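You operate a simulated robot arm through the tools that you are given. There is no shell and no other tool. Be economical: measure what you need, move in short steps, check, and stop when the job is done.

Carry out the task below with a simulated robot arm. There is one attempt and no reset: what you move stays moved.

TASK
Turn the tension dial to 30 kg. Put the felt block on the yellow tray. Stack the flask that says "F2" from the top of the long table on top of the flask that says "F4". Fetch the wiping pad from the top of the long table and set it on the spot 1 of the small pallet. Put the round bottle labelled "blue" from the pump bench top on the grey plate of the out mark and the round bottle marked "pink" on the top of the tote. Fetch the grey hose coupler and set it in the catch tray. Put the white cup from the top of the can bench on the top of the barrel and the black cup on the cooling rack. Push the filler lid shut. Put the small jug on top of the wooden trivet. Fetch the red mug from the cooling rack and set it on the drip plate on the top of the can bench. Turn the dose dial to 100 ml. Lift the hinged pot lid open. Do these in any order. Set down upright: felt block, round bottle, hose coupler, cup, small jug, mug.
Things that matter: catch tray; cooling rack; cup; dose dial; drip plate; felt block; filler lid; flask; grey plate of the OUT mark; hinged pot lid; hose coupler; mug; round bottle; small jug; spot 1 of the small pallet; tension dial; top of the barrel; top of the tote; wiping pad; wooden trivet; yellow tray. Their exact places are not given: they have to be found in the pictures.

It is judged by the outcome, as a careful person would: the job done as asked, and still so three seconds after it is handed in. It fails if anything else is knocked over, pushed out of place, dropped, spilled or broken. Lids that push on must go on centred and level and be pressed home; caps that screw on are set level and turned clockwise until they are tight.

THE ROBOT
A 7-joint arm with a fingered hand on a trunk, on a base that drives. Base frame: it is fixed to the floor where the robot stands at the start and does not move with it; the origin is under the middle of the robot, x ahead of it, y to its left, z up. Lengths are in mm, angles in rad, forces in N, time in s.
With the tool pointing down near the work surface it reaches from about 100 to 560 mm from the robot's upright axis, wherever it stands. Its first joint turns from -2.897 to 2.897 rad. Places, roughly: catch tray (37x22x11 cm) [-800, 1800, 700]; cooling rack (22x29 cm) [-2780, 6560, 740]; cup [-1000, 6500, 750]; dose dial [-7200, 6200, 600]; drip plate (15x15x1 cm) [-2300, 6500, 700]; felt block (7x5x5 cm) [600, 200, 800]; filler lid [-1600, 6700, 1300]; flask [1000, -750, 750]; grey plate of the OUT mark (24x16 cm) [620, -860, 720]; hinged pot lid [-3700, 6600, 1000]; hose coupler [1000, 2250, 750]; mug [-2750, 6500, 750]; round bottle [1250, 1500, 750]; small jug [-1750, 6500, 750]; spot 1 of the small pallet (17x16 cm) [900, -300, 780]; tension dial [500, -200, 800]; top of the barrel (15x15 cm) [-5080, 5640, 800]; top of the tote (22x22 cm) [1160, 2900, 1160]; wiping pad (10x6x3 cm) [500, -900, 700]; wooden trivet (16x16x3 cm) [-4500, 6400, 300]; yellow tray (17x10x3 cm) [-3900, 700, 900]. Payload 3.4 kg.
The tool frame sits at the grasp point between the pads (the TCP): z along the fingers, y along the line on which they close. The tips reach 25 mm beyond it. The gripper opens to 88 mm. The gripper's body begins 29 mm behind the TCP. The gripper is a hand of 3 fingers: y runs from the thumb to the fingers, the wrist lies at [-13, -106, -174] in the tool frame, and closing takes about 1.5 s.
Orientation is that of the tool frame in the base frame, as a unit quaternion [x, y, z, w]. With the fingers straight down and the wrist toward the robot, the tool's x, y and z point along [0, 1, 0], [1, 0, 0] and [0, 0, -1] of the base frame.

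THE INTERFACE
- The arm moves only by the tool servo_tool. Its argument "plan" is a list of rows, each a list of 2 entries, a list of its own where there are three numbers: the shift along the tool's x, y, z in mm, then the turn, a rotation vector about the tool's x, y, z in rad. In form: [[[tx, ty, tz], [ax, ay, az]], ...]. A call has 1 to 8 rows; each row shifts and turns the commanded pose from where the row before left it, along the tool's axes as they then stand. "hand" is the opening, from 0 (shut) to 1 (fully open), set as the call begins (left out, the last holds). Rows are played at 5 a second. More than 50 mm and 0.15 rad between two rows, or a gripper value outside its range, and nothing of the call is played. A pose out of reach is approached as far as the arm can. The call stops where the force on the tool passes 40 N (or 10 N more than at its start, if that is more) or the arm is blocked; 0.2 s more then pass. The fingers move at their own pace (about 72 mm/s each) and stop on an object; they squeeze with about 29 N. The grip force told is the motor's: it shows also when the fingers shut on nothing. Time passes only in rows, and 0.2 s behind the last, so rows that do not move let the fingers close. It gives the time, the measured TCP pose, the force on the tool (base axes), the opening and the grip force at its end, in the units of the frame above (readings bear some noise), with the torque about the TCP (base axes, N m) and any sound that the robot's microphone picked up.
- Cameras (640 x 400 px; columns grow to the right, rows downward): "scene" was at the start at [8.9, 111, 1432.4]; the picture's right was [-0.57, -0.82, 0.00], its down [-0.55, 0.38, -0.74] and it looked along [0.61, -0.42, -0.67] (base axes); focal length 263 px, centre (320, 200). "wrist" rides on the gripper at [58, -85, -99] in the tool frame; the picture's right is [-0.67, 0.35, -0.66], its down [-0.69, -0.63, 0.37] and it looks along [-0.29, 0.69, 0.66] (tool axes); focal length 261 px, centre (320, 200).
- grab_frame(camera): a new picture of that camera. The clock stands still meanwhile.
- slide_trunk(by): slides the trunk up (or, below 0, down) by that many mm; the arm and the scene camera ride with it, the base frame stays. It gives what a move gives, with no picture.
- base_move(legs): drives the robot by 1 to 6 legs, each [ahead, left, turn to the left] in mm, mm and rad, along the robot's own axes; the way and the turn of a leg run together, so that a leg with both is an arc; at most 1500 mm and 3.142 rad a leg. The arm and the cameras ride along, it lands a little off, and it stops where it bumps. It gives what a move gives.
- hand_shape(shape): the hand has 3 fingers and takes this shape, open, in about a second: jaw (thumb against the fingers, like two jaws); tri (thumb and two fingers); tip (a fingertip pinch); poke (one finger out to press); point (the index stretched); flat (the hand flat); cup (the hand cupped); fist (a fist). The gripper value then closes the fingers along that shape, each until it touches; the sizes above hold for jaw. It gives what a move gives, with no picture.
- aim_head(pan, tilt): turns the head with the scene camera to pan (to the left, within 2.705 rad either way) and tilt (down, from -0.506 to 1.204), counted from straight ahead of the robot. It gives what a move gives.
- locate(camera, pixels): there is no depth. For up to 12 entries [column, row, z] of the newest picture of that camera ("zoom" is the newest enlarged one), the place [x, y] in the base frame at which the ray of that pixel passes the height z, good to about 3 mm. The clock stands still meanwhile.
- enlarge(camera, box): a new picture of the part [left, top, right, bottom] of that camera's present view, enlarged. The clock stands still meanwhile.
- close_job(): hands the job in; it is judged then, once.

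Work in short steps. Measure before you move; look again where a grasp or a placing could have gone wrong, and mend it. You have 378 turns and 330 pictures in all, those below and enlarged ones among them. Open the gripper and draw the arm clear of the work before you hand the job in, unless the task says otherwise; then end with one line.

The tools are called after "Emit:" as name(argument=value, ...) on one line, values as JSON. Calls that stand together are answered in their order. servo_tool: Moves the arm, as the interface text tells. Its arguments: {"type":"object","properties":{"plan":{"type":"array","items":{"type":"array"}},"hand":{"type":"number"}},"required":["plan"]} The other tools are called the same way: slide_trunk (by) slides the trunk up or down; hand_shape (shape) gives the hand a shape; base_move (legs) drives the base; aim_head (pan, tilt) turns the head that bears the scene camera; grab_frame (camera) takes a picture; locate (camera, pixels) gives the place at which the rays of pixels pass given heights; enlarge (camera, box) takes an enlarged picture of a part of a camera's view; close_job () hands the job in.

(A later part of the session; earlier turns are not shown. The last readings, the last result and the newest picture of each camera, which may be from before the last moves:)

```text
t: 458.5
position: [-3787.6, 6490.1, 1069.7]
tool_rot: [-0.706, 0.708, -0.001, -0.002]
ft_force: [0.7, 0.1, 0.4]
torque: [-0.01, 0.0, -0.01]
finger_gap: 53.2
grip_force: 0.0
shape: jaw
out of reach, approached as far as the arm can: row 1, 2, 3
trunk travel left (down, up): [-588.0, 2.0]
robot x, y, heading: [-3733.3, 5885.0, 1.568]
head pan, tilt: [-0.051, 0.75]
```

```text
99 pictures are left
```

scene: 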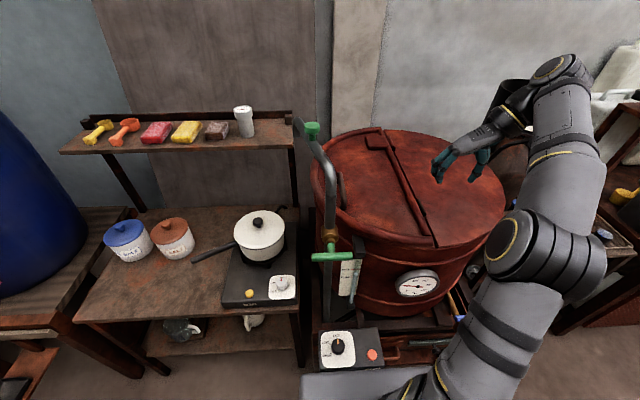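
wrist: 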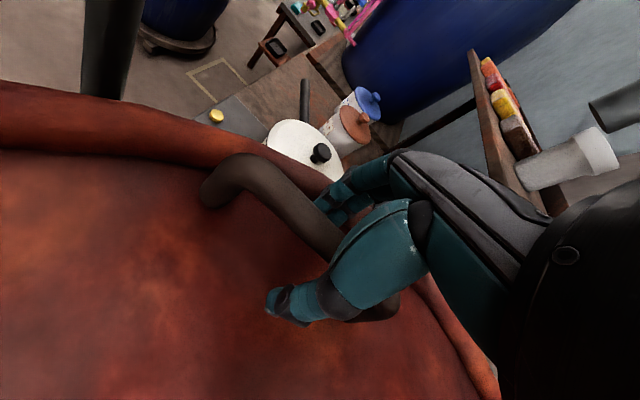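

Bar is between thumb and fingers. Close.

Emit:
servo_tool(plan=[[[0, 0, 6], [0, 0, 0]], [[0, 0, 0], [0, 0, 0]], [[0, 0, 0], [0, 0, 0]], [[0, 0, 0], [0, 0, 0]], [[0, 0, 0], [0, 0, 0]], [[0, 0, 0], [0, 0, 0]], [[0, 0, 0], [0, 0, 0]]], hand=0)

```text
t: 460.1
position: [-3786.0, 6490.8, 1063.9]
tool_rot: [-0.706, 0.709, -0.001, -0.002]
ft_force: [4.8, -2.1, -5.3]
torque: [0.01, 0.08, -0.06]
finger_gap: 0.1
grip_force: 28.7
shape: jaw
trunk travel left (down, up): [-588.0, 2.0]
robot x, y, heading: [-3730.1, 5889.6, 1.566]
head pan, tilt: [-0.051, 0.75]
```

Fingers seem hooked under the bar. Test the first part of the arc.

Emit:
servo_tool(plan=[[[0, -5, -19], [0, 0, 0]], [[0, -8.4, -20], [0, 0, 0]], [[0, 0, 0], [0, 0, 0]]])

Emit:
grab_frame(camera="wrist")

Emit:
enlarge(camera="scene", box=[280, 80, 480, 260])

```text
t: 460.9
position: [-3774.0, 6485.7, 1098.5]
tool_rot: [-0.706, 0.708, -0.002, -0.001]
ft_force: [-8.8, 10.2, -2.5]
torque: [-0.07, -0.05, -0.12]
finger_gap: 0.0
grip_force: 29.2
shape: jaw
out of reach, approached as far as the arm can: row 2
trunk travel left (down, up): [-588.0, 2.0]
robot x, y, heading: [-3728.2, 5885.1, 1.566]
head pan, tilt: [-0.051, 0.75]
```

```text
98 pictures are left
```

wrist: 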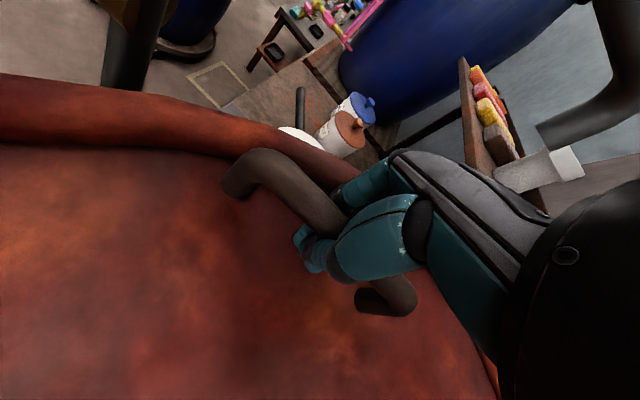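

```text
2.22 times, centred on (380, 170) of scene
```

zoom: 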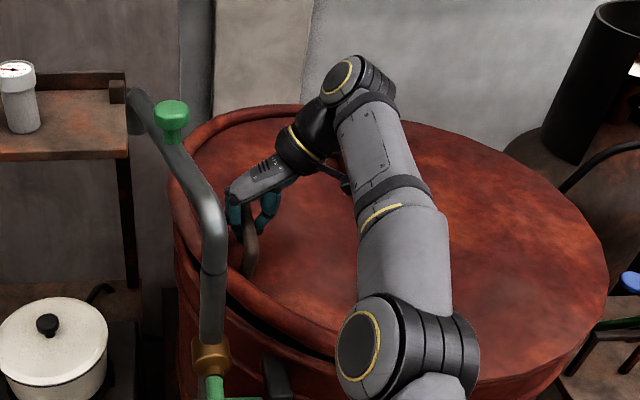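

The lid is lifting (gap at the rim). Continue along the arc, easing slightly toward me for reach.

Emit:
servo_tool(plan=[[[8, -10, -18], [0, 0, 0]], [[8, -10, -17], [0, 0, 0]], [[5, -12.5, -15.5], [0, 0, 0]], [[0, -12.5, -15.5], [0, 0, 0]], [[0, 0, 0], [0, 0, 0]]])

Emit:
grab_frame(camera="wrist")

```text
t: 462.1
position: [-3729.0, 6454.1, 1165.8]
tool_rot: [-0.705, 0.709, -0.002, 0.0]
ft_force: [-10.5, 8.1, 4.3]
torque: [-0.16, -0.11, -0.23]
finger_gap: 0.0
grip_force: 29.1
shape: jaw
out of reach, approached as far as the arm can: row 4
trunk travel left (down, up): [-588.0, 2.0]
robot x, y, heading: [-3732.3, 5887.6, 1.566]
head pan, tilt: [-0.051, 0.75]
```

```text
96 pictures are left
```

wrist: 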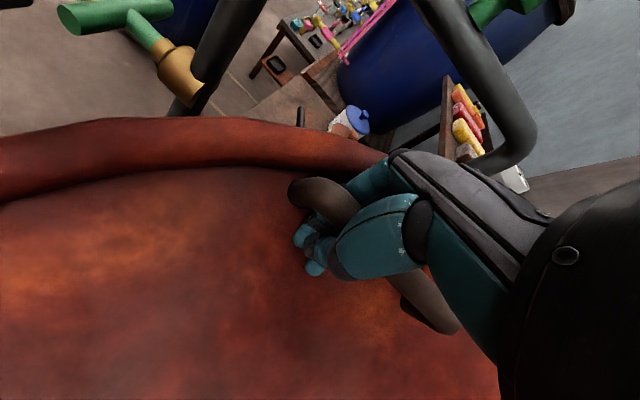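

Continue the arc up to ~107°.

Emit:
servo_tool(plan=[[[4, -14.2, -13.2], [0, 0, 0]], [[4, -14.2, -13.2], [0, 0, 0]], [[4, -17, -10.5], [0, 0, 0]], [[2, -17, -10.5], [0, 0, 0]], [[0, -18.5, -7.5], [0, 0, 0]], [[0, -18.5, -7.5], [0, 0, 0]], [[0, 0, 0], [0, 0, 0]]])

Emit:
grab_frame(camera="wrist")

Emit:
enlarge(camera="scene", box=[280, 60, 480, 260])

```text
t: 462.6
position: [-3715.8, 6449.1, 1177.8]
tool_rot: [-0.704, 0.71, 0.003, 0.001]
ft_force: [-10.8, 25.3, 6.0]
torque: [-0.24, -0.07, -0.56]
finger_gap: 0.0
grip_force: 28.8
shape: jaw
out of reach, approached as far as the arm can: row 1, 2
trunk travel left (down, up): [-588.0, 2.0]
robot x, y, heading: [-3734.9, 5887.6, 1.573]
head pan, tilt: [-0.051, 0.75]
stopped in row 2: the force on the tool passed its limit at 45 N (the readings are from after the stop); the commanded pose is now the measured one
```

```text
95 pictures are left
```

wrist: 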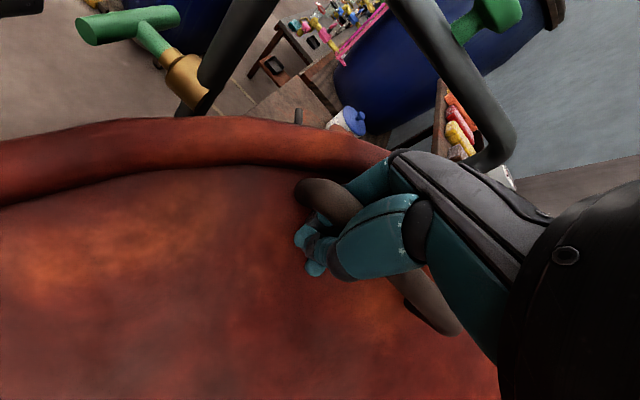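

```text
2.00 times, centred on (380, 160) of scene
```

zoom: 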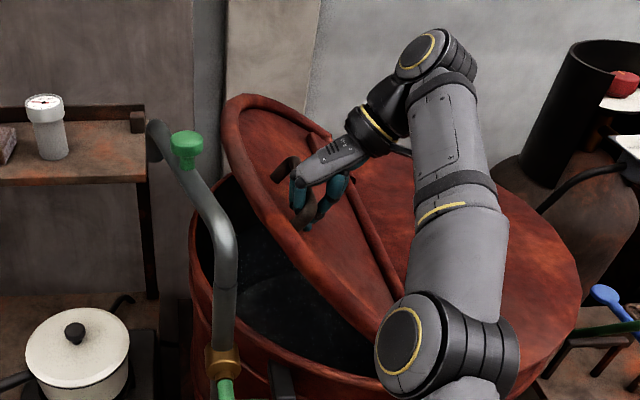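

Lid is ~45° open; the arm's reach is pulling along the bar. Twist the hand to bring the wrist nearer to me, then continue.

Emit:
servo_tool(plan=[[[0, 0, 0], [0, 0, 0.12]], [[-2, 0, 0], [0, 0, 0.12]], [[-3, 0, 0], [0, 0, 0.12]], [[-3, 0, 0], [0, 0, 0.12]], [[0, 0, 0], [0, 0, 0]]])

```text
t: 463.8
position: [-3712.5, 6450.9, 1180.1]
tool_rot: [-0.515, 0.857, 0.003, 0.001]
ft_force: [-9.0, -6.4, 3.5]
torque: [0.15, -0.16, 0.24]
finger_gap: 0.1
grip_force: 29.6
shape: jaw
trunk travel left (down, up): [-588.0, 2.0]
robot x, y, heading: [-3728.6, 5885.9, 1.566]
head pan, tilt: [-0.051, 0.75]
```

Emit:
servo_tool(plan=[[[-7.5, -14.1, -12.7], [0, 0, 0]], [[-7.5, -14.1, -12.7], [0, 0, 0]], [[-8.4, -15.9, -9], [0, 0, 0]], [[-8.4, -15.9, -8], [0, 0, 0]], [[0, 0, 0], [0, 0, 0]]])

Emit:
enlarge(camera="scene", box=[280, 60, 480, 260])

```text
t: 465.0
position: [-3643.3, 6453.9, 1221.0]
tool_rot: [-0.515, 0.857, 0.002, 0.001]
ft_force: [-2.6, -0.3, 0.7]
torque: [0.02, -0.05, 0.07]
finger_gap: 0.2
grip_force: 28.8
shape: jaw
trunk travel left (down, up): [-588.0, 2.0]
robot x, y, heading: [-3725.6, 5888.4, 1.568]
head pan, tilt: [-0.051, 0.75]
```

```text
2.00 times, centred on (380, 160) of scene
```

zoom: 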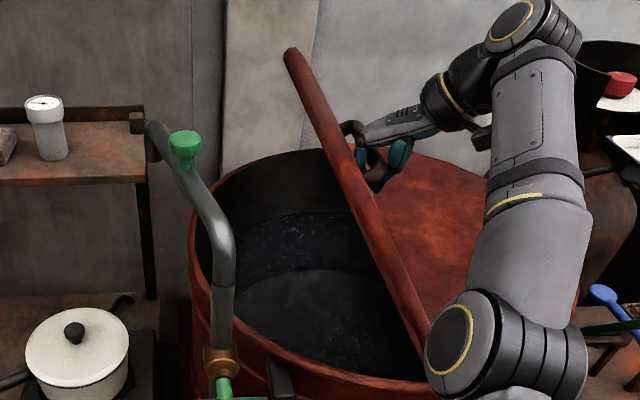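

Lid now ~60°. Continue to vertical.

Emit:
servo_tool(plan=[[[-8.4, -15.9, -6.5], [0, 0, 0]], [[-8.4, -15.9, -6.5], [0, 0, 0]], [[-9.2, -17.4, -2.5], [0, 0, 0]], [[-9.2, -17.4, -2], [0, 0, 0]], [[0, 0, 0], [0, 0, 0]]])

Emit:
enlarge(camera="scene", box=[300, 40, 500, 240])

```text
t: 466.0
position: [-3606.5, 6441.9, 1222.2]
tool_rot: [-0.514, 0.858, 0.009, 0.002]
ft_force: [-1.4, 24.4, 8.2]
torque: [-0.7, 0.13, -0.49]
finger_gap: 0.1
grip_force: 28.5
shape: jaw
out of reach, approached as far as the arm can: row 1, 2, 3, 4
trunk travel left (down, up): [-588.0, 2.0]
robot x, y, heading: [-3734.6, 5891.1, 1.564]
head pan, tilt: [-0.051, 0.75]
stopped in row 5: the force on the tool passed its limit at 48 N (the readings are from after the stop); the commanded pose is now the measured one
```

```text
2.00 times, centred on (400, 140) of scene
```

zoom: 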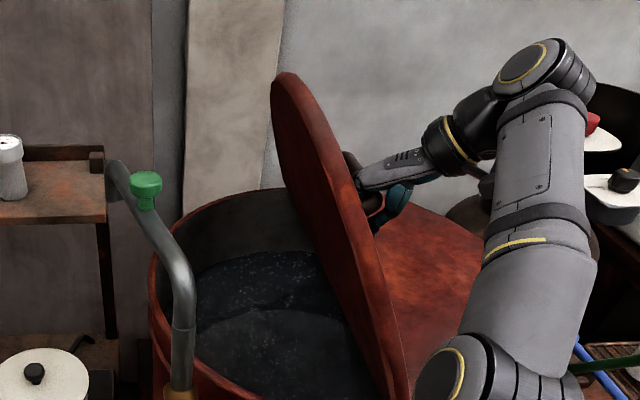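

Reach-limited again; twist the hand further (wrist toward me) and continue.

Emit:
servo_tool(plan=[[[0, 0, 0], [0, 0, 0.12]], [[-2, 0, 0], [0, 0, 0.12]], [[-3, 0, 0], [0, 0, 0.12]], [[-3, 0, 0], [0, 0, 0.12]], [[0, 0, 0], [0, 0, 0]]])

```text
t: 467.2
position: [-3600.2, 6441.2, 1225.3]
tool_rot: [-0.295, 0.956, 0.009, -0.001]
ft_force: [1.3, -8.9, -3.1]
torque: [0.26, 0.03, 0.38]
finger_gap: 0.0
grip_force: 28.9
shape: jaw
trunk travel left (down, up): [-588.0, 2.0]
robot x, y, heading: [-3728.0, 5887.5, 1.566]
head pan, tilt: [-0.051, 0.75]
```

Emit:
servo_tool(plan=[[[-15.7, -10.7, -2], [0, 0, 0]], [[-15.7, -10.7, -1.6], [0, 0, 0]], [[-15.7, -10.7, 1.5], [0, 0, 0]], [[-15.7, -10.7, 1.7], [0, 0, 0]], [[0, 0, 0], [0, 0, 0]]])

Emit:
enlarge(camera="scene", box=[300, 40, 500, 240])

```text
t: 468.4
position: [-3525.3, 6442.4, 1225.7]
tool_rot: [-0.295, 0.955, 0.01, 0.0]
ft_force: [-0.1, -7.4, -1.7]
torque: [0.37, 0.03, 0.3]
finger_gap: 0.1
grip_force: 29.1
shape: jaw
trunk travel left (down, up): [-588.0, 2.0]
robot x, y, heading: [-3732.2, 5891.2, 1.56]
head pan, tilt: [-0.051, 0.75]
```

```text
2.00 times, centred on (400, 140) of scene
```

zoom: 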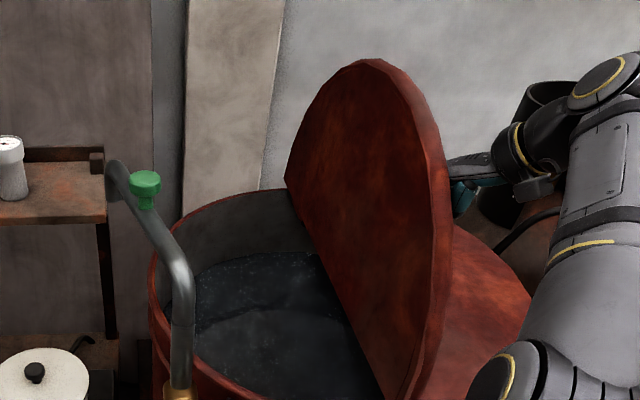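

Lid ≈ 90°. Go a bit past vertical and feel for its stop.

Emit:
servo_tool(plan=[[[-12, -8.5, 3], [0, 0, 0]], [[-12, -8.5, 4], [0, 0, 0]], [[-12, -8.5, 5], [0, 0, 0]], [[0, 0, 0], [0, 0, 0]]])

Emit:
enlarge(camera="scene", box=[300, 40, 500, 240])

```text
t: 469.4
position: [-3490.2, 6436.3, 1206.9]
tool_rot: [-0.296, 0.955, 0.012, 0.001]
ft_force: [-5.1, 20.4, 32.0]
torque: [-0.9, 0.14, -0.25]
finger_gap: 0.2
grip_force: 28.7
shape: jaw
out of reach, approached as far as the arm can: row 2, 3
trunk travel left (down, up): [-588.0, 2.0]
robot x, y, heading: [-3729.5, 5885.6, 1.568]
head pan, tilt: [-0.051, 0.75]
```

```text
2.00 times, centred on (400, 140) of scene
```

zoom: 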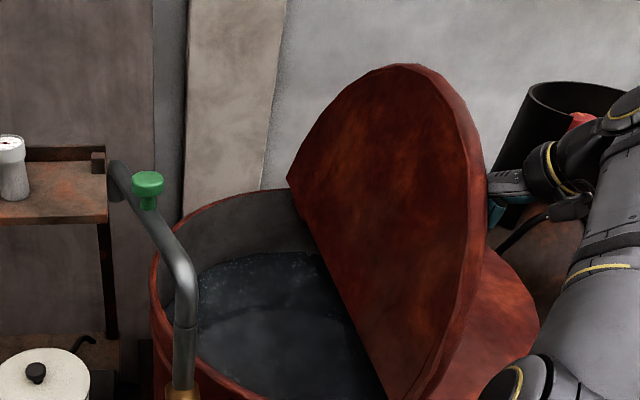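

Lid is past vertical (~100°) and resisting. Release the bar and withdraw upward, then check that it stays.

Emit:
servo_tool(plan=[[[0, 0, -3], [0, 0, 0]], [[0, 0, 0], [0, 0, 0]], [[0, 0, 0], [0, 0, 0]], [[0, 0, 0], [0, 0, 0]], [[0, 0, 0], [0, 0, 0]], [[0, 0, -15], [0, 0, 0]], [[0, 0, -25], [0, 0, 0]], [[0, 0, 0], [0, 0, 0]]], hand=0.55)

Emit:
enlarge(camera="scene", box=[300, 20, 540, 240])

Emit:
grab_frame(camera="wrist")

```text
t: 471.2
position: [-3501.1, 6419.1, 1241.3]
tool_rot: [-0.295, 0.955, 0.008, -0.001]
ft_force: [1.5, 4.8, -2.8]
torque: [-0.18, -0.09, -0.17]
finger_gap: 48.4
grip_force: 0.1
shape: jaw
out of reach, approached as far as the arm can: row 6, 7
trunk travel left (down, up): [-588.0, 2.0]
robot x, y, heading: [-3731.5, 5890.9, 1.567]
head pan, tilt: [-0.051, 0.75]
```

```text
1.82 times, centred on (420, 130) of scene
```

zoom: 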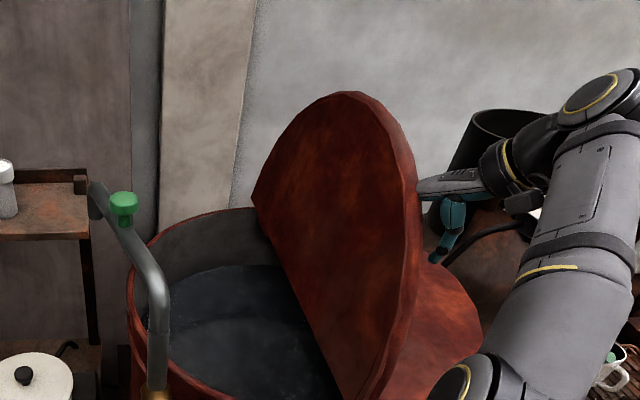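

```text
88 pictures are left
```

wrist: 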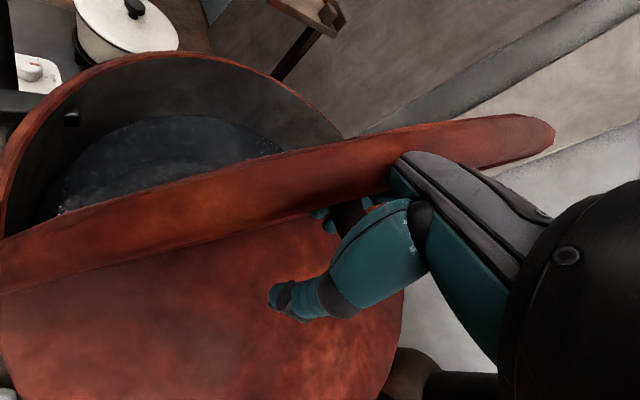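

Slide the hand out along −y by driving back.

Emit:
base_move(legs=[[-150, 0, 0]])

Emit:
enlarge(camera="scene", box=[300, 40, 540, 260])

```text
t: 472.1
position: [-3505.2, 6409.2, 1241.9]
tool_rot: [-0.294, 0.956, 0.015, 0.0]
ft_force: [2.0, 28.7, 4.2]
torque: [-0.36, 0.2, -0.84]
finger_gap: 50.5
grip_force: 0.1
shape: jaw
trunk travel left (down, up): [-588.0, 2.0]
robot x, y, heading: [-3726.9, 5868.9, 1.568]
head pan, tilt: [-0.051, 0.75]
stopped in leg 1: the force on the tool passed its limit at 53 N (the readings are from after the stop); the commanded pose is now the measured one
```

```text
1.82 times, centred on (420, 150) of scene
```

zoom: 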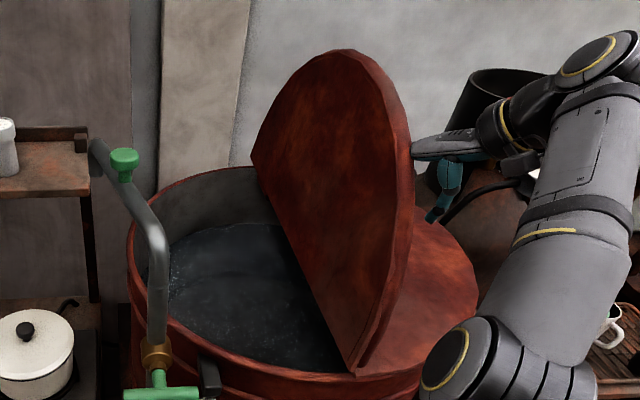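

A finger is inside the handle loop; it must exit upward. Relieve by driving forward a bit, then raise.

Emit:
base_move(legs=[[30, 0, 0]])

Emit:
servo_tool(plan=[[[0, 0, -12], [0, 0, 0]], [[0, 0, -12], [0, 0, 0]], [[0, 0, -12], [0, 0, 0]], [[0, 0, -12], [0, 0, 0]], [[0, 0, 0], [0, 0, 0]]])

Emit:
grab_frame(camera="wrist")

```text
t: 472.9
position: [-3503.0, 6432.2, 1244.5]
tool_rot: [-0.293, 0.956, 0.016, 0.001]
ft_force: [1.1, 0.1, 0.2]
torque: [0.01, 0.03, -0.03]
finger_gap: 47.7
grip_force: 0.0
shape: jaw
trunk travel left (down, up): [-588.0, 2.0]
robot x, y, heading: [-3729.6, 5903.3, 1.567]
head pan, tilt: [-0.051, 0.75]
```

```text
t: 474.1
position: [-3514.7, 6417.5, 1271.8]
tool_rot: [-0.293, 0.956, 0.015, 0.001]
ft_force: [0.4, 5.8, -8.3]
torque: [-0.07, -0.15, -0.15]
finger_gap: 51.4
grip_force: 0.1
shape: jaw
out of reach, approached as far as the arm can: row 1, 2, 3, 4
trunk travel left (down, up): [-588.0, 2.0]
robot x, y, heading: [-3731.4, 5902.4, 1.567]
head pan, tilt: [-0.051, 0.75]
```

```text
86 pictures are left
```

wrist: 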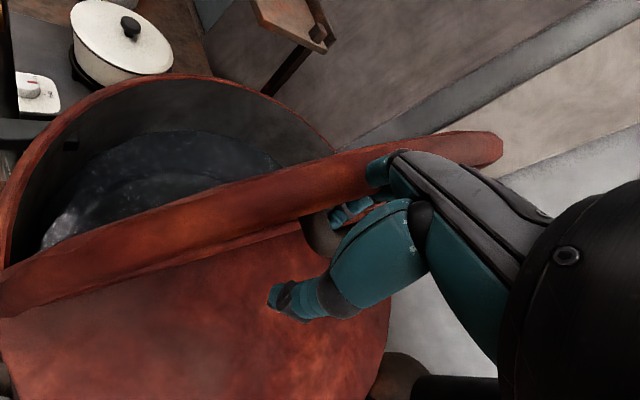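

Emit:
servo_tool(plan=[[[0, 0, 0], [-0.12, 0, 0]], [[0, 0, 0], [-0.12, 0, 0]], [[0, 0, 0], [-0.12, 0, 0]], [[0, 5, -14], [0, 0, 0]], [[0, 5, -14], [0, 0, 0]], [[0, 5, -14], [0, 0, 0]], [[0, 0, 0], [0, 0, 0]]])

Emit:
grab_frame(camera="wrist")

Emit:
enlarge(camera="scene", box=[300, 40, 540, 260])

```text
t: 475.7
position: [-3513.2, 6413.0, 1318.3]
tool_rot: [-0.288, 0.938, 0.187, -0.051]
ft_force: [1.7, -0.7, 0.6]
torque: [0.06, 0.02, -0.05]
finger_gap: 48.0
grip_force: 0.1
shape: jaw
trunk travel left (down, up): [-588.0, 2.0]
robot x, y, heading: [-3730.6, 5902.5, 1.561]
head pan, tilt: [-0.051, 0.75]
```

```text
85 pictures are left
```

wrist: 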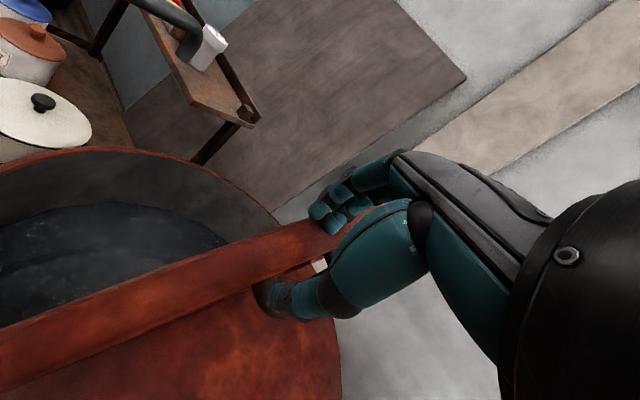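

```text
1.82 times, centred on (420, 150) of scene
```

zoom: 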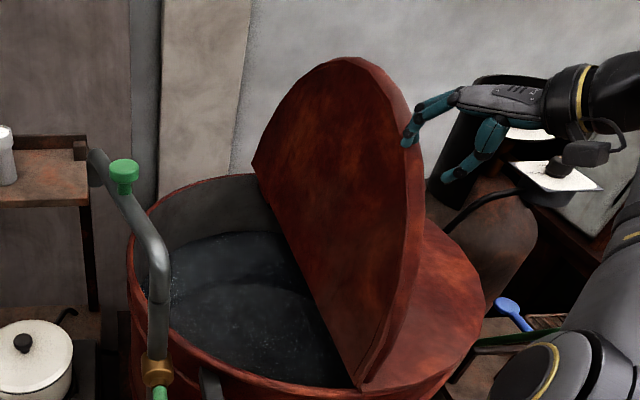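

Free now. Drive back slowly, check the lid stays open.

Emit:
base_move(legs=[[-160, 0, 0]])

Emit:
enlarge(camera="scene", box=[300, 40, 540, 260])

```text
t: 477.1
position: [-3514.9, 6247.7, 1319.7]
tool_rot: [-0.289, 0.937, 0.187, -0.051]
ft_force: [-0.2, -0.3, -0.3]
torque: [-0.03, -0.01, -0.03]
finger_gap: 48.2
grip_force: 0.0
shape: jaw
trunk travel left (down, up): [-588.0, 2.0]
robot x, y, heading: [-3731.8, 5731.0, 1.571]
head pan, tilt: [-0.051, 0.75]
```

```text
1.82 times, centred on (420, 150) of scene
```

zoom: 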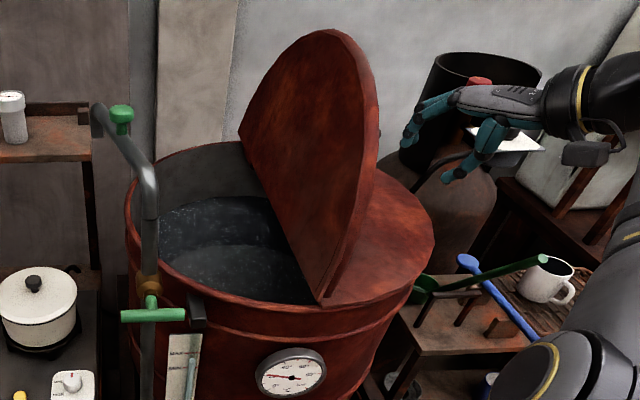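

Lid stays open. Restore the hand and trunk, then go get the white cup.

Emit:
servo_tool(plan=[[[0, 0, 0], [0.064, -0.0175, 0.0987]], [[0, 0, 0], [0.064, -0.0175, 0.0987]], [[0, 0, 0], [0.064, -0.0175, 0.0987]], [[0, 0, 0], [0.064, -0.0175, 0.0987]], [[0, 0, 0], [0.064, -0.0175, 0.0987]], [[0, 0, 0], [0.064, -0.0175, 0.0987]], [[30, -20, 0], [0, 0, 0]], [[40, -20, 0], [0, 0, 0]]], hand=1)

Emit:
servo_tool(plan=[[[40, -10, 0], [0, 0, 0]], [[40, -10, 0], [0, 0, 0]], [[30, -10, 0], [0, 0, 0]]])

Emit:
slide_trunk(by=-138)

Emit:
base_move(legs=[[15, 0, -1.571], [1400, 0, 0], [1400, 0, 0], [0, 165, 0]])

```text
t: 478.9
position: [-3589.4, 6209.3, 1316.3]
tool_rot: [0.002, 1.0, -0.002, 0.0]
ft_force: [0.2, -0.4, -0.3]
torque: [-0.03, 0.01, -0.03]
finger_gap: 87.7
grip_force: 0.2
shape: jaw
trunk travel left (down, up): [-588.0, 2.0]
robot x, y, heading: [-3732.5, 5731.9, 1.568]
head pan, tilt: [-0.051, 0.75]
```

```text
t: 479.7
position: [-3699.8, 6182.5, 1314.6]
tool_rot: [0.002, 1.0, -0.002, 0.001]
ft_force: [-0.4, 0.1, -0.6]
torque: [0.03, 0.0, -0.04]
finger_gap: 87.5
grip_force: 0.0
shape: jaw
trunk travel left (down, up): [-588.0, 2.0]
robot x, y, heading: [-3732.3, 5735.8, 1.568]
head pan, tilt: [-0.051, 0.75]
```

```text
t: 481.4
position: [-3701.5, 6181.8, 1176.5]
tool_rot: [0.001, 1.0, -0.002, 0.0]
ft_force: [0.4, 0.7, -0.1]
torque: [0.01, 0.0, 0.0]
finger_gap: 87.6
grip_force: 0.1
shape: jaw
trunk travel left (down, up): [-450.0, 140.0]
robot x, y, heading: [-3731.3, 5736.8, 1.568]
head pan, tilt: [-0.051, 0.75]
```

```text
t: 499.9
position: [-436.2, 5843.3, 1176.2]
tool_rot: [0.71, 0.705, -0.001, -0.002]
ft_force: [-0.7, 0.2, 0.2]
torque: [-0.01, 0.0, 0.03]
finger_gap: 87.5
grip_force: 0.1
shape: jaw
trunk travel left (down, up): [-450.0, 140.0]
robot x, y, heading: [-881.7, 5877.1, -0.002]
head pan, tilt: [-0.051, 0.75]
```

Emit:
base_move(legs=[[0, 30, 0], [0, 0, 1.573], [0, -38, 0]])

Emit:
grab_frame(camera="wrist")

```text
t: 505.1
position: [-822.6, 6354.6, 1176.6]
tool_rot: [-0.009, 1.0, -0.001, 0.0]
ft_force: [-0.5, 0.2, 0.0]
torque: [-0.01, -0.01, 0.0]
finger_gap: 87.7
grip_force: 0.1
shape: jaw
trunk travel left (down, up): [-450.0, 140.0]
robot x, y, heading: [-845.7, 5906.3, 1.591]
head pan, tilt: [-0.051, 0.75]
```

```text
82 pictures are left
```

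wrist: 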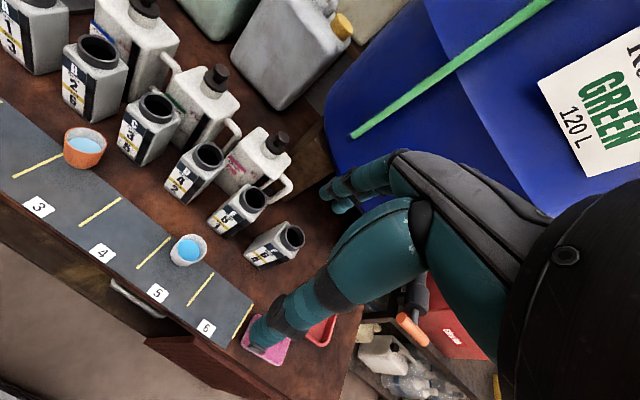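

Emit:
locate(camera="wrist", pixels=[[190, 249, 775], [172, 251, 775], [207, 247, 775]])

Emit:
servo_tool(plan=[[[7, 20, 40], [0, 0, 0]], [[6, 20, 40], [0, 0, 0]], [[5, 22, 40], [0, 0, 0]], [[0, 22, 40], [0, 0, 0]], [[0, 22, 40], [0, 0, 0]], [[0, 0, 45], [0, 0, 0]], [[0, 0, 45], [0, 0, 0]], [[0, 0, 0], [0, 0, 0]]])

Emit:
grab_frame(camera="wrist")

```text
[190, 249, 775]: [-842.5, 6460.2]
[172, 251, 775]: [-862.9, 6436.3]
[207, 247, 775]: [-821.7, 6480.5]
```

```text
t: 506.9
position: [-843.2, 6458.1, 886.9]
tool_rot: [-0.01, 1.0, -0.002, 0.0]
ft_force: [0.0, -0.4, 0.4]
torque: [0.02, 0.01, 0.02]
finger_gap: 87.7
grip_force: 0.0
shape: jaw
trunk travel left (down, up): [-450.0, 140.0]
robot x, y, heading: [-841.7, 5906.8, 1.593]
head pan, tilt: [-0.051, 0.75]
```

```text
81 pictures are left
```

wrist: 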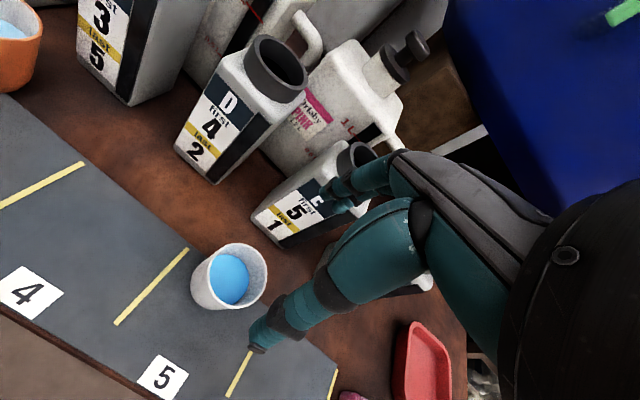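

Emit:
locate(camera="wrist", pixels=[[238, 274, 775]])

Emit:
servo_tool(plan=[[[0, 2, 40], [0, 0, 0]], [[0, 0, 40], [0, 0, 0]], [[0, 0, 30], [0, 0, 0]], [[0, 0, 16], [0, 0, 0]], [[0, 0, 0], [0, 0, 0]]])

Emit:
servo_tool(plan=[[[0, 0, 0], [0, 0, 0]], [[0, 0, 0], [0, 0, 0]], [[0, 0, 0], [0, 0, 0]], [[0, 0, 0], [0, 0, 0]], [[0, 0, 0], [0, 0, 0]], [[0, 0, 0], [0, 0, 0]], [[0, 0, 0], [0, 0, 0]], [[0, 0, 0], [0, 0, 0]]], hand=0)

Emit:
servo_tool(plan=[[[0, 0, -4], [0, 0, 0]], [[0, 0, -10], [0, 0, 0]], [[0, 0, -18], [0, 0, 0]], [[0, 0, -24], [0, 0, 0]], [[0, 0, -24], [0, 0, 0]], [[0, 0, -24], [0, 0, 0]], [[0, 0, -18], [0, 0, 0]], [[0, 0, -8], [0, 0, 0]]])

Emit:
servo_tool(plan=[[[0, -8, -8], [0, 0, 0]], [[0, -18, -16], [0, 0, 0]], [[0, -26, -22], [0, 0, 0]], [[0, -28, -26], [0, 0, 0]], [[0, -26, -26], [0, 0, 0]], [[0, -18, -22], [0, 0, 0]], [[0, -10, -18], [0, 0, 0]], [[0, -4, -8], [0, 0, 0]]])

Emit:
grab_frame(camera="wrist")

```text
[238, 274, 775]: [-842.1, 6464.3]
```

```text
t: 508.1
position: [-844.1, 6462.4, 760.2]
tool_rot: [-0.009, 1.0, -0.002, 0.0]
ft_force: [-0.4, -0.8, 0.7]
torque: [0.0, 0.01, 0.01]
finger_gap: 87.5
grip_force: 0.1
shape: jaw
trunk travel left (down, up): [-450.0, 140.0]
robot x, y, heading: [-847.4, 5902.7, 1.591]
head pan, tilt: [-0.051, 0.75]
```

```text
t: 509.9
position: [-843.8, 6461.6, 759.7]
tool_rot: [-0.009, 1.0, -0.002, 0.001]
ft_force: [-0.8, -0.3, 0.5]
torque: [0.01, -0.01, 0.01]
finger_gap: 35.8
grip_force: 29.1
shape: jaw
trunk travel left (down, up): [-450.0, 140.0]
robot x, y, heading: [-842.2, 5903.2, 1.593]
head pan, tilt: [-0.051, 0.75]
```

```text
t: 511.7
position: [-842.7, 6461.2, 888.8]
tool_rot: [-0.009, 1.0, -0.002, 0.0]
ft_force: [0.2, 0.2, -0.7]
torque: [-0.03, 0.0, 0.01]
finger_gap: 35.5
grip_force: 28.8
shape: jaw
trunk travel left (down, up): [-450.0, 140.0]
robot x, y, heading: [-846.1, 5904.0, 1.591]
head pan, tilt: [-0.051, 0.75]
```

```text
t: 513.5
position: [-841.3, 6321.4, 1038.2]
tool_rot: [-0.01, 1.0, -0.001, 0.001]
ft_force: [-0.1, -0.7, -0.6]
torque: [0.02, -0.03, -0.01]
finger_gap: 35.3
grip_force: 28.7
shape: jaw
trunk travel left (down, up): [-450.0, 140.0]
robot x, y, heading: [-846.7, 5908.7, 1.595]
head pan, tilt: [-0.051, 0.75]
```

```text
80 pictures are left
```

wrist: 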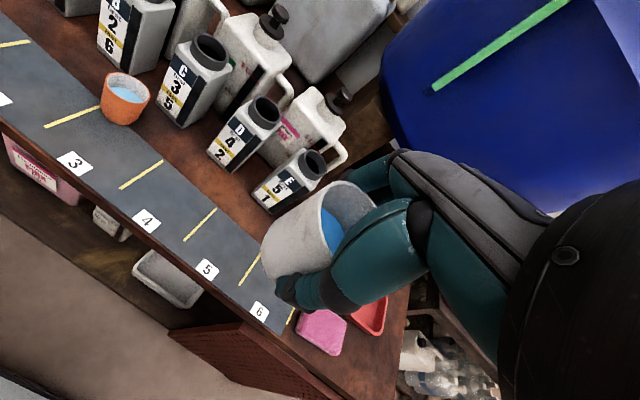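

Cup held. Turn and drive toward the barrel.

Emit:
base_move(legs=[[0, 0, 1.55], [1100, 0, 0], [0, 150, 0], [1300, 0, 0], [1000, 0, 0]])

Emit:
aim_head(pan=0.1, tilt=0.7)

Emit:
grab_frame(camera="scene")

Emit:
locate(camera="scene", pixels=[[320, 200, 800], [320, 250, 800], [250, 200, 800]])

```text
t: 534.8
position: [-4628.5, 5608.2, 1039.4]
tool_rot: [0.721, -0.693, 0.001, -0.002]
ft_force: [-0.3, 0.2, -0.7]
torque: [0.03, -0.01, 0.03]
finger_gap: 35.2
grip_force: 29.4
shape: jaw
trunk travel left (down, up): [-450.0, 140.0]
robot x, y, heading: [-4212.9, 5613.7, -3.104]
head pan, tilt: [-0.051, 0.75]
```

```text
t: 535.5
position: [-4628.7, 5608.5, 1038.0]
tool_rot: [0.722, -0.692, 0.001, -0.001]
ft_force: [-0.2, 0.2, -0.2]
torque: [0.02, -0.02, 0.0]
finger_gap: 34.8
grip_force: 29.0
shape: jaw
trunk travel left (down, up): [-450.0, 140.0]
robot x, y, heading: [-4217.2, 5615.4, -3.105]
head pan, tilt: [0.099, 0.7]
```

```text
79 pictures are left
```

scene: 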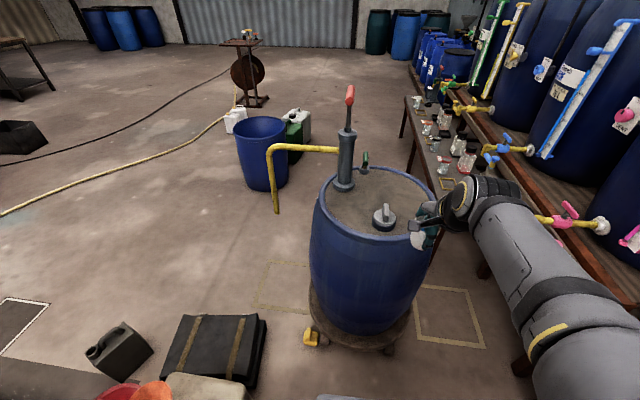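

```text
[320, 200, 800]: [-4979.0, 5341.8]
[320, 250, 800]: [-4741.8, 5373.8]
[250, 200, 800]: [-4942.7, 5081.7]
```

Emit:
enlarge(camera="scene", box=[300, 130, 460, 250])

Emit:
locate(camera="scene", pixels=[[384, 224, 800], [345, 188, 800], [365, 170, 800], [318, 200, 800], [436, 208, 800], [385, 168, 800], [365, 238, 800], [400, 190, 800], [350, 210, 800]])

```text
3.33 times, centred on (380, 190) of scene
```

zoom: 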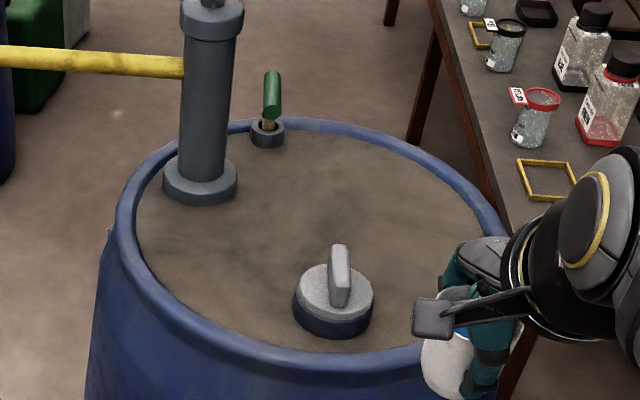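

```text
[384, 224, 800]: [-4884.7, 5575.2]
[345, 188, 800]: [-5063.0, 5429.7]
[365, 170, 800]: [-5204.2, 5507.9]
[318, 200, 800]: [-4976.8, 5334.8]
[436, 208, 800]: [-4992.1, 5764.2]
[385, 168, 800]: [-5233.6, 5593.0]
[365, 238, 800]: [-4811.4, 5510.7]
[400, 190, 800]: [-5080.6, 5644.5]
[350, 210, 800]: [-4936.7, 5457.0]
```

Target spot (-5080,5640) is clear. The base must come alongside (it is narrower sideways), so I'll face +y beside the barrel and reach left. Check the dolly edge.

Emit:
locate(camera="scene", pixels=[[365, 352, 0], [362, 335, 100], [412, 320, 50], [310, 345, 0], [450, 340, 0], [345, 300, 400], [390, 350, 0]])

```text
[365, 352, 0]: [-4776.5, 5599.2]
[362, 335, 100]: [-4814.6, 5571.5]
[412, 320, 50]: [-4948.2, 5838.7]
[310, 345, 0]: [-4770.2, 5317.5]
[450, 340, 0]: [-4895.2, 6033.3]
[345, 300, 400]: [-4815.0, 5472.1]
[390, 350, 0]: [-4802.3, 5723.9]
```

Turn to face +y and strafe next to the barrel.

Emit:
base_move(legs=[[0, 0, -1.607], [25, 350, 0]])

Emit:
servo_tool(plan=[[[20, 1, 0], [0, 0, -0.05]], [[40, 3, 0], [0, 0, -0.098]], [[43, 3, 0], [0, 0, -0.098]], [[43, 4, 0], [0, 0, -0.098]], [[43, 4, 0], [0, 0, -0.098]], [[43, 4, 0], [0, 0, -0.098]], [[43, 4, 0], [0, 0, -0.098]], [[43, 4, 0], [0, 0, -0.098]]])

Emit:
servo_tool(plan=[[[43, 4, 0], [0, 0, -0.098]], [[43, 4, 0], [0, 0, -0.098]], [[43, 4, 0], [0, 0, -0.098]], [[43, 4, 0], [0, 0, -0.098]], [[43, 4, 0], [0, 0, -0.098]], [[43, 4, 0], [0, 0, -0.098]], [[43, 4, 0], [0, 0, -0.098]], [[20, 4, 0], [0, 0, -0.05]]])

Emit:
aim_head(pan=1.4, tilt=0.8)

Emit:
grab_frame(camera="scene")

```text
t: 541.9
position: [-4522.3, 6057.1, 1037.0]
tool_rot: [-0.004, 1.0, -0.001, 0.001]
ft_force: [0.5, -0.2, -0.4]
torque: [0.01, -0.02, 0.01]
finger_gap: 34.8
grip_force: 29.1
shape: jaw
trunk travel left (down, up): [-450.0, 140.0]
robot x, y, heading: [-4531.2, 5644.7, 1.58]
head pan, tilt: [0.099, 0.7]
stopped in leg 2: the robot was blocked; the commanded pose is now the measured one
```

```text
t: 543.6
position: [-4825.9, 5980.4, 1038.0]
tool_rot: [-0.364, 0.932, -0.002, 0.0]
ft_force: [0.8, -0.4, -0.7]
torque: [-0.03, 0.03, -0.01]
finger_gap: 34.7
grip_force: 29.1
shape: jaw
trunk travel left (down, up): [-450.0, 140.0]
robot x, y, heading: [-4527.2, 5639.7, 1.58]
head pan, tilt: [0.099, 0.7]
```

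```text
t: 545.5
position: [-5005.6, 5719.2, 1038.8]
tool_rot: [-0.674, 0.738, -0.002, -0.001]
ft_force: [0.6, -0.4, -0.3]
torque: [0.0, -0.03, 0.04]
finger_gap: 34.6
grip_force: 29.8
shape: jaw
trunk travel left (down, up): [-450.0, 140.0]
robot x, y, heading: [-4530.9, 5642.5, 1.577]
head pan, tilt: [0.099, 0.7]
```

```text
t: 546.9
position: [-5005.1, 5720.3, 1039.4]
tool_rot: [-0.674, 0.739, -0.002, -0.001]
ft_force: [-0.1, -1.2, -0.8]
torque: [-0.04, -0.02, -0.01]
finger_gap: 34.5
grip_force: 28.8
shape: jaw
trunk travel left (down, up): [-450.0, 140.0]
robot x, y, heading: [-4529.6, 5641.0, 1.579]
head pan, tilt: [1.4, 0.799]
```

```text
77 pictures are left
```

scene: 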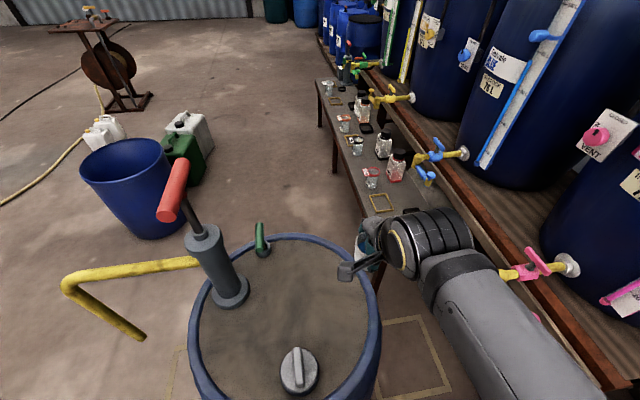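

Emit:
base_move(legs=[[0, -12, 0]])

Emit:
locate(camera="scene", pixels=[[298, 380, 800], [232, 298, 800], [263, 250, 800], [330, 290, 800], [378, 320, 800]])

```text
t: 547.7
position: [-4993.1, 5720.5, 1038.5]
tool_rot: [-0.674, 0.739, -0.001, -0.002]
ft_force: [-0.1, 0.4, -0.6]
torque: [0.01, 0.01, 0.01]
finger_gap: 34.6
grip_force: 28.8
shape: jaw
trunk travel left (down, up): [-450.0, 140.0]
robot x, y, heading: [-4521.0, 5642.9, 1.578]
head pan, tilt: [1.4, 0.799]
```

```text
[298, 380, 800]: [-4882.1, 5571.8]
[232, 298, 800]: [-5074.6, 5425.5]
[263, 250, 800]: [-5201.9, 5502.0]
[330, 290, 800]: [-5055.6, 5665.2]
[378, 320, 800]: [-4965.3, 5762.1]
```

Barrel unmoved. Move over the spot and lower.

Emit:
servo_tool(plan=[[[12, 11, 0], [0, 0, 0]], [[25, 22, 0], [0, 0, 0]], [[26, 24, 0], [0, 0, 0]], [[18, 17, 10], [0, 0, 0]], [[6, 5, 20], [0, 0, 0]], [[0, 0, 30], [0, 0, 0]], [[0, 0, 32], [0, 0, 0]], [[0, 0, 30], [0, 0, 0]]])

Emit:
servo_tool(plan=[[[0, 0, 22], [0, 0, 0]], [[0, 0, 15], [0, 0, 0]], [[0, 0, 10], [0, 0, 0]], [[0, 0, 0], [0, 0, 0]]])

Emit:
enlarge(camera="scene", box=[180, 190, 420, 390])

```text
t: 549.5
position: [-5080.3, 5642.2, 915.1]
tool_rot: [-0.675, 0.738, -0.001, 0.0]
ft_force: [0.0, -0.1, -0.4]
torque: [-0.01, 0.0, 0.02]
finger_gap: 34.5
grip_force: 29.4
shape: jaw
trunk travel left (down, up): [-450.0, 140.0]
robot x, y, heading: [-4517.7, 5644.8, 1.577]
head pan, tilt: [1.4, 0.799]
```

```text
t: 550.5
position: [-5080.2, 5640.2, 869.8]
tool_rot: [-0.674, 0.739, -0.002, -0.001]
ft_force: [-0.6, 0.2, -1.0]
torque: [0.04, 0.01, 0.02]
finger_gap: 34.7
grip_force: 28.8
shape: jaw
trunk travel left (down, up): [-450.0, 140.0]
robot x, y, heading: [-4515.2, 5639.8, 1.582]
head pan, tilt: [1.4, 0.799]
```

```text
2.00 times, centred on (300, 290) of scene
```

zoom: 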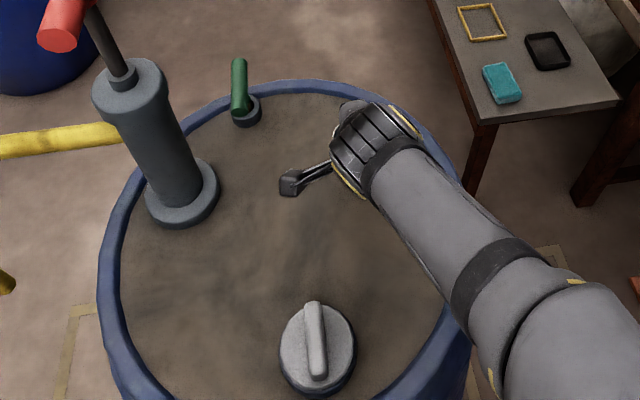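

Emit:
servo_tool(plan=[[[0, 0, 10], [0, 0, 0]], [[0, 0, 8], [0, 0, 0]], [[0, 0, 4], [0, 0, 0]], [[0, 0, 3], [0, 0, 0]], [[0, 0, 0], [0, 0, 0]]])

Emit:
servo_tool(plan=[[[0, 0, 2], [0, 0, 0]], [[0, 0, 2], [0, 0, 0]], [[0, 0, 0], [0, 0, 0]]])

```text
t: 551.7
position: [-5079.7, 5639.9, 846.6]
tool_rot: [-0.673, 0.74, -0.001, 0.0]
ft_force: [-0.2, 0.4, -0.8]
torque: [-0.02, 0.0, -0.02]
finger_gap: 34.4
grip_force: 29.2
shape: jaw
trunk travel left (down, up): [-450.0, 140.0]
robot x, y, heading: [-4519.0, 5642.2, 1.583]
head pan, tilt: [1.4, 0.799]
```

```text
t: 552.5
position: [-5079.2, 5640.3, 841.3]
tool_rot: [-0.674, 0.739, -0.002, 0.0]
ft_force: [0.9, 0.5, -1.2]
torque: [-0.01, -0.01, -0.02]
finger_gap: 34.7
grip_force: 28.8
shape: jaw
trunk travel left (down, up): [-450.0, 140.0]
robot x, y, heading: [-4517.8, 5642.2, 1.58]
head pan, tilt: [1.4, 0.799]
```

Emit:
servo_tool(plan=[[[0, 0, 2], [0, 0, 0]], [[0, 0, 1.5], [0, 0, 0]], [[0, 0, 0], [0, 0, 0]]])

Emit:
grab_frame(camera="wrist")

```text
t: 553.3
position: [-5080.9, 5640.3, 837.8]
tool_rot: [-0.673, 0.739, -0.001, 0.0]
ft_force: [0.7, -0.9, -0.6]
torque: [-0.03, -0.02, 0.0]
finger_gap: 34.4
grip_force: 29.2
shape: jaw
trunk travel left (down, up): [-450.0, 140.0]
robot x, y, heading: [-4515.3, 5643.4, 1.573]
head pan, tilt: [1.4, 0.799]
```

```text
75 pictures are left
```

wrist: 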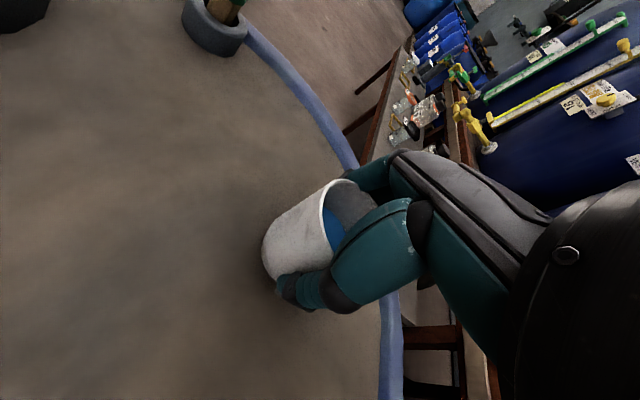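

Close to the surface. Continue in 1.5 mm steps.

Emit:
servo_tool(plan=[[[0, 0, 1.5], [0, 0, 0]], [[0, 0, 1.5], [0, 0, 0]], [[0, 0, 0], [0, 0, 0]]])

Emit:
servo_tool(plan=[[[0, 0, 1.5], [0, 0, 0]], [[0, 0, 0], [0, 0, 0]]])

```text
t: 554.1
position: [-5079.9, 5641.1, 835.2]
tool_rot: [-0.674, 0.739, -0.002, -0.001]
ft_force: [-0.6, 0.2, -0.8]
torque: [-0.01, -0.01, -0.02]
finger_gap: 34.3
grip_force: 29.0
shape: jaw
trunk travel left (down, up): [-450.0, 140.0]
robot x, y, heading: [-4520.9, 5639.0, 1.584]
head pan, tilt: [1.4, 0.799]
```

```text
t: 554.7
position: [-5080.4, 5641.0, 834.2]
tool_rot: [-0.674, 0.738, -0.002, 0.0]
ft_force: [0.3, -0.2, -0.7]
torque: [0.0, 0.02, -0.02]
finger_gap: 34.7
grip_force: 28.8
shape: jaw
trunk travel left (down, up): [-450.0, 140.0]
robot x, y, heading: [-4517.7, 5635.5, 1.578]
head pan, tilt: [1.4, 0.799]
```

Emit:
servo_tool(plan=[[[0, 0, 2], [0, 0, 0]], [[0, 0, 2], [0, 0, 0]], [[0, 0, 0], [0, 0, 0]]])

Emit:
servo_tool(plan=[[[0, 0, 2], [0, 0, 0]], [[0, 0, 0], [0, 0, 0]]])

```text
t: 555.5
position: [-5079.6, 5640.4, 829.7]
tool_rot: [-0.674, 0.739, -0.002, -0.001]
ft_force: [-0.3, 0.4, 0.6]
torque: [0.01, 0.01, -0.02]
finger_gap: 34.6
grip_force: 29.3
shape: jaw
trunk travel left (down, up): [-450.0, 140.0]
robot x, y, heading: [-4518.9, 5646.4, 1.573]
head pan, tilt: [1.4, 0.799]
```

```text
t: 556.1
position: [-5078.2, 5640.5, 827.3]
tool_rot: [-0.674, 0.739, -0.001, -0.001]
ft_force: [0.2, -1.2, -1.1]
torque: [0.02, -0.02, -0.01]
finger_gap: 34.5
grip_force: 28.5
shape: jaw
trunk travel left (down, up): [-450.0, 140.0]
robot x, y, heading: [-4516.4, 5638.8, 1.579]
head pan, tilt: [1.4, 0.799]
```

Emit:
servo_tool(plan=[[[0, 0, 2], [0, 0, 0]], [[0, 0, 2], [0, 0, 0]], [[0, 0, 0], [0, 0, 0]]])

Emit:
enlarge(camera="wrist", box=[180, 150, 420, 330])

```text
t: 556.9
position: [-5080.3, 5640.1, 825.1]
tool_rot: [-0.673, 0.739, -0.001, -0.002]
ft_force: [1.4, 0.8, 15.7]
torque: [0.03, 0.01, -0.05]
finger_gap: 35.0
grip_force: 29.3
shape: jaw
trunk travel left (down, up): [-450.0, 140.0]
robot x, y, heading: [-4518.7, 5642.3, 1.58]
head pan, tilt: [1.4, 0.799]
```

```text
2.22 times, centred on (300, 240) of wrist
```

zoom: 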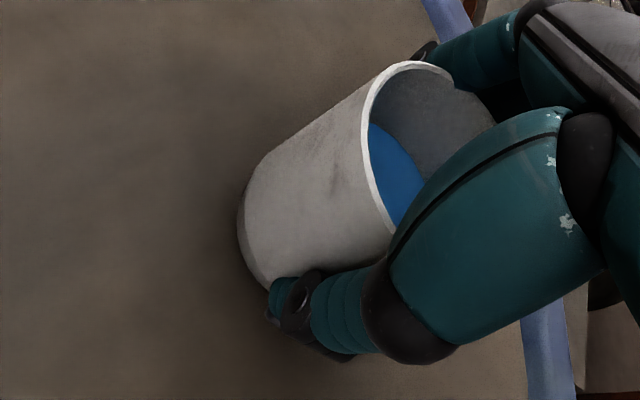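

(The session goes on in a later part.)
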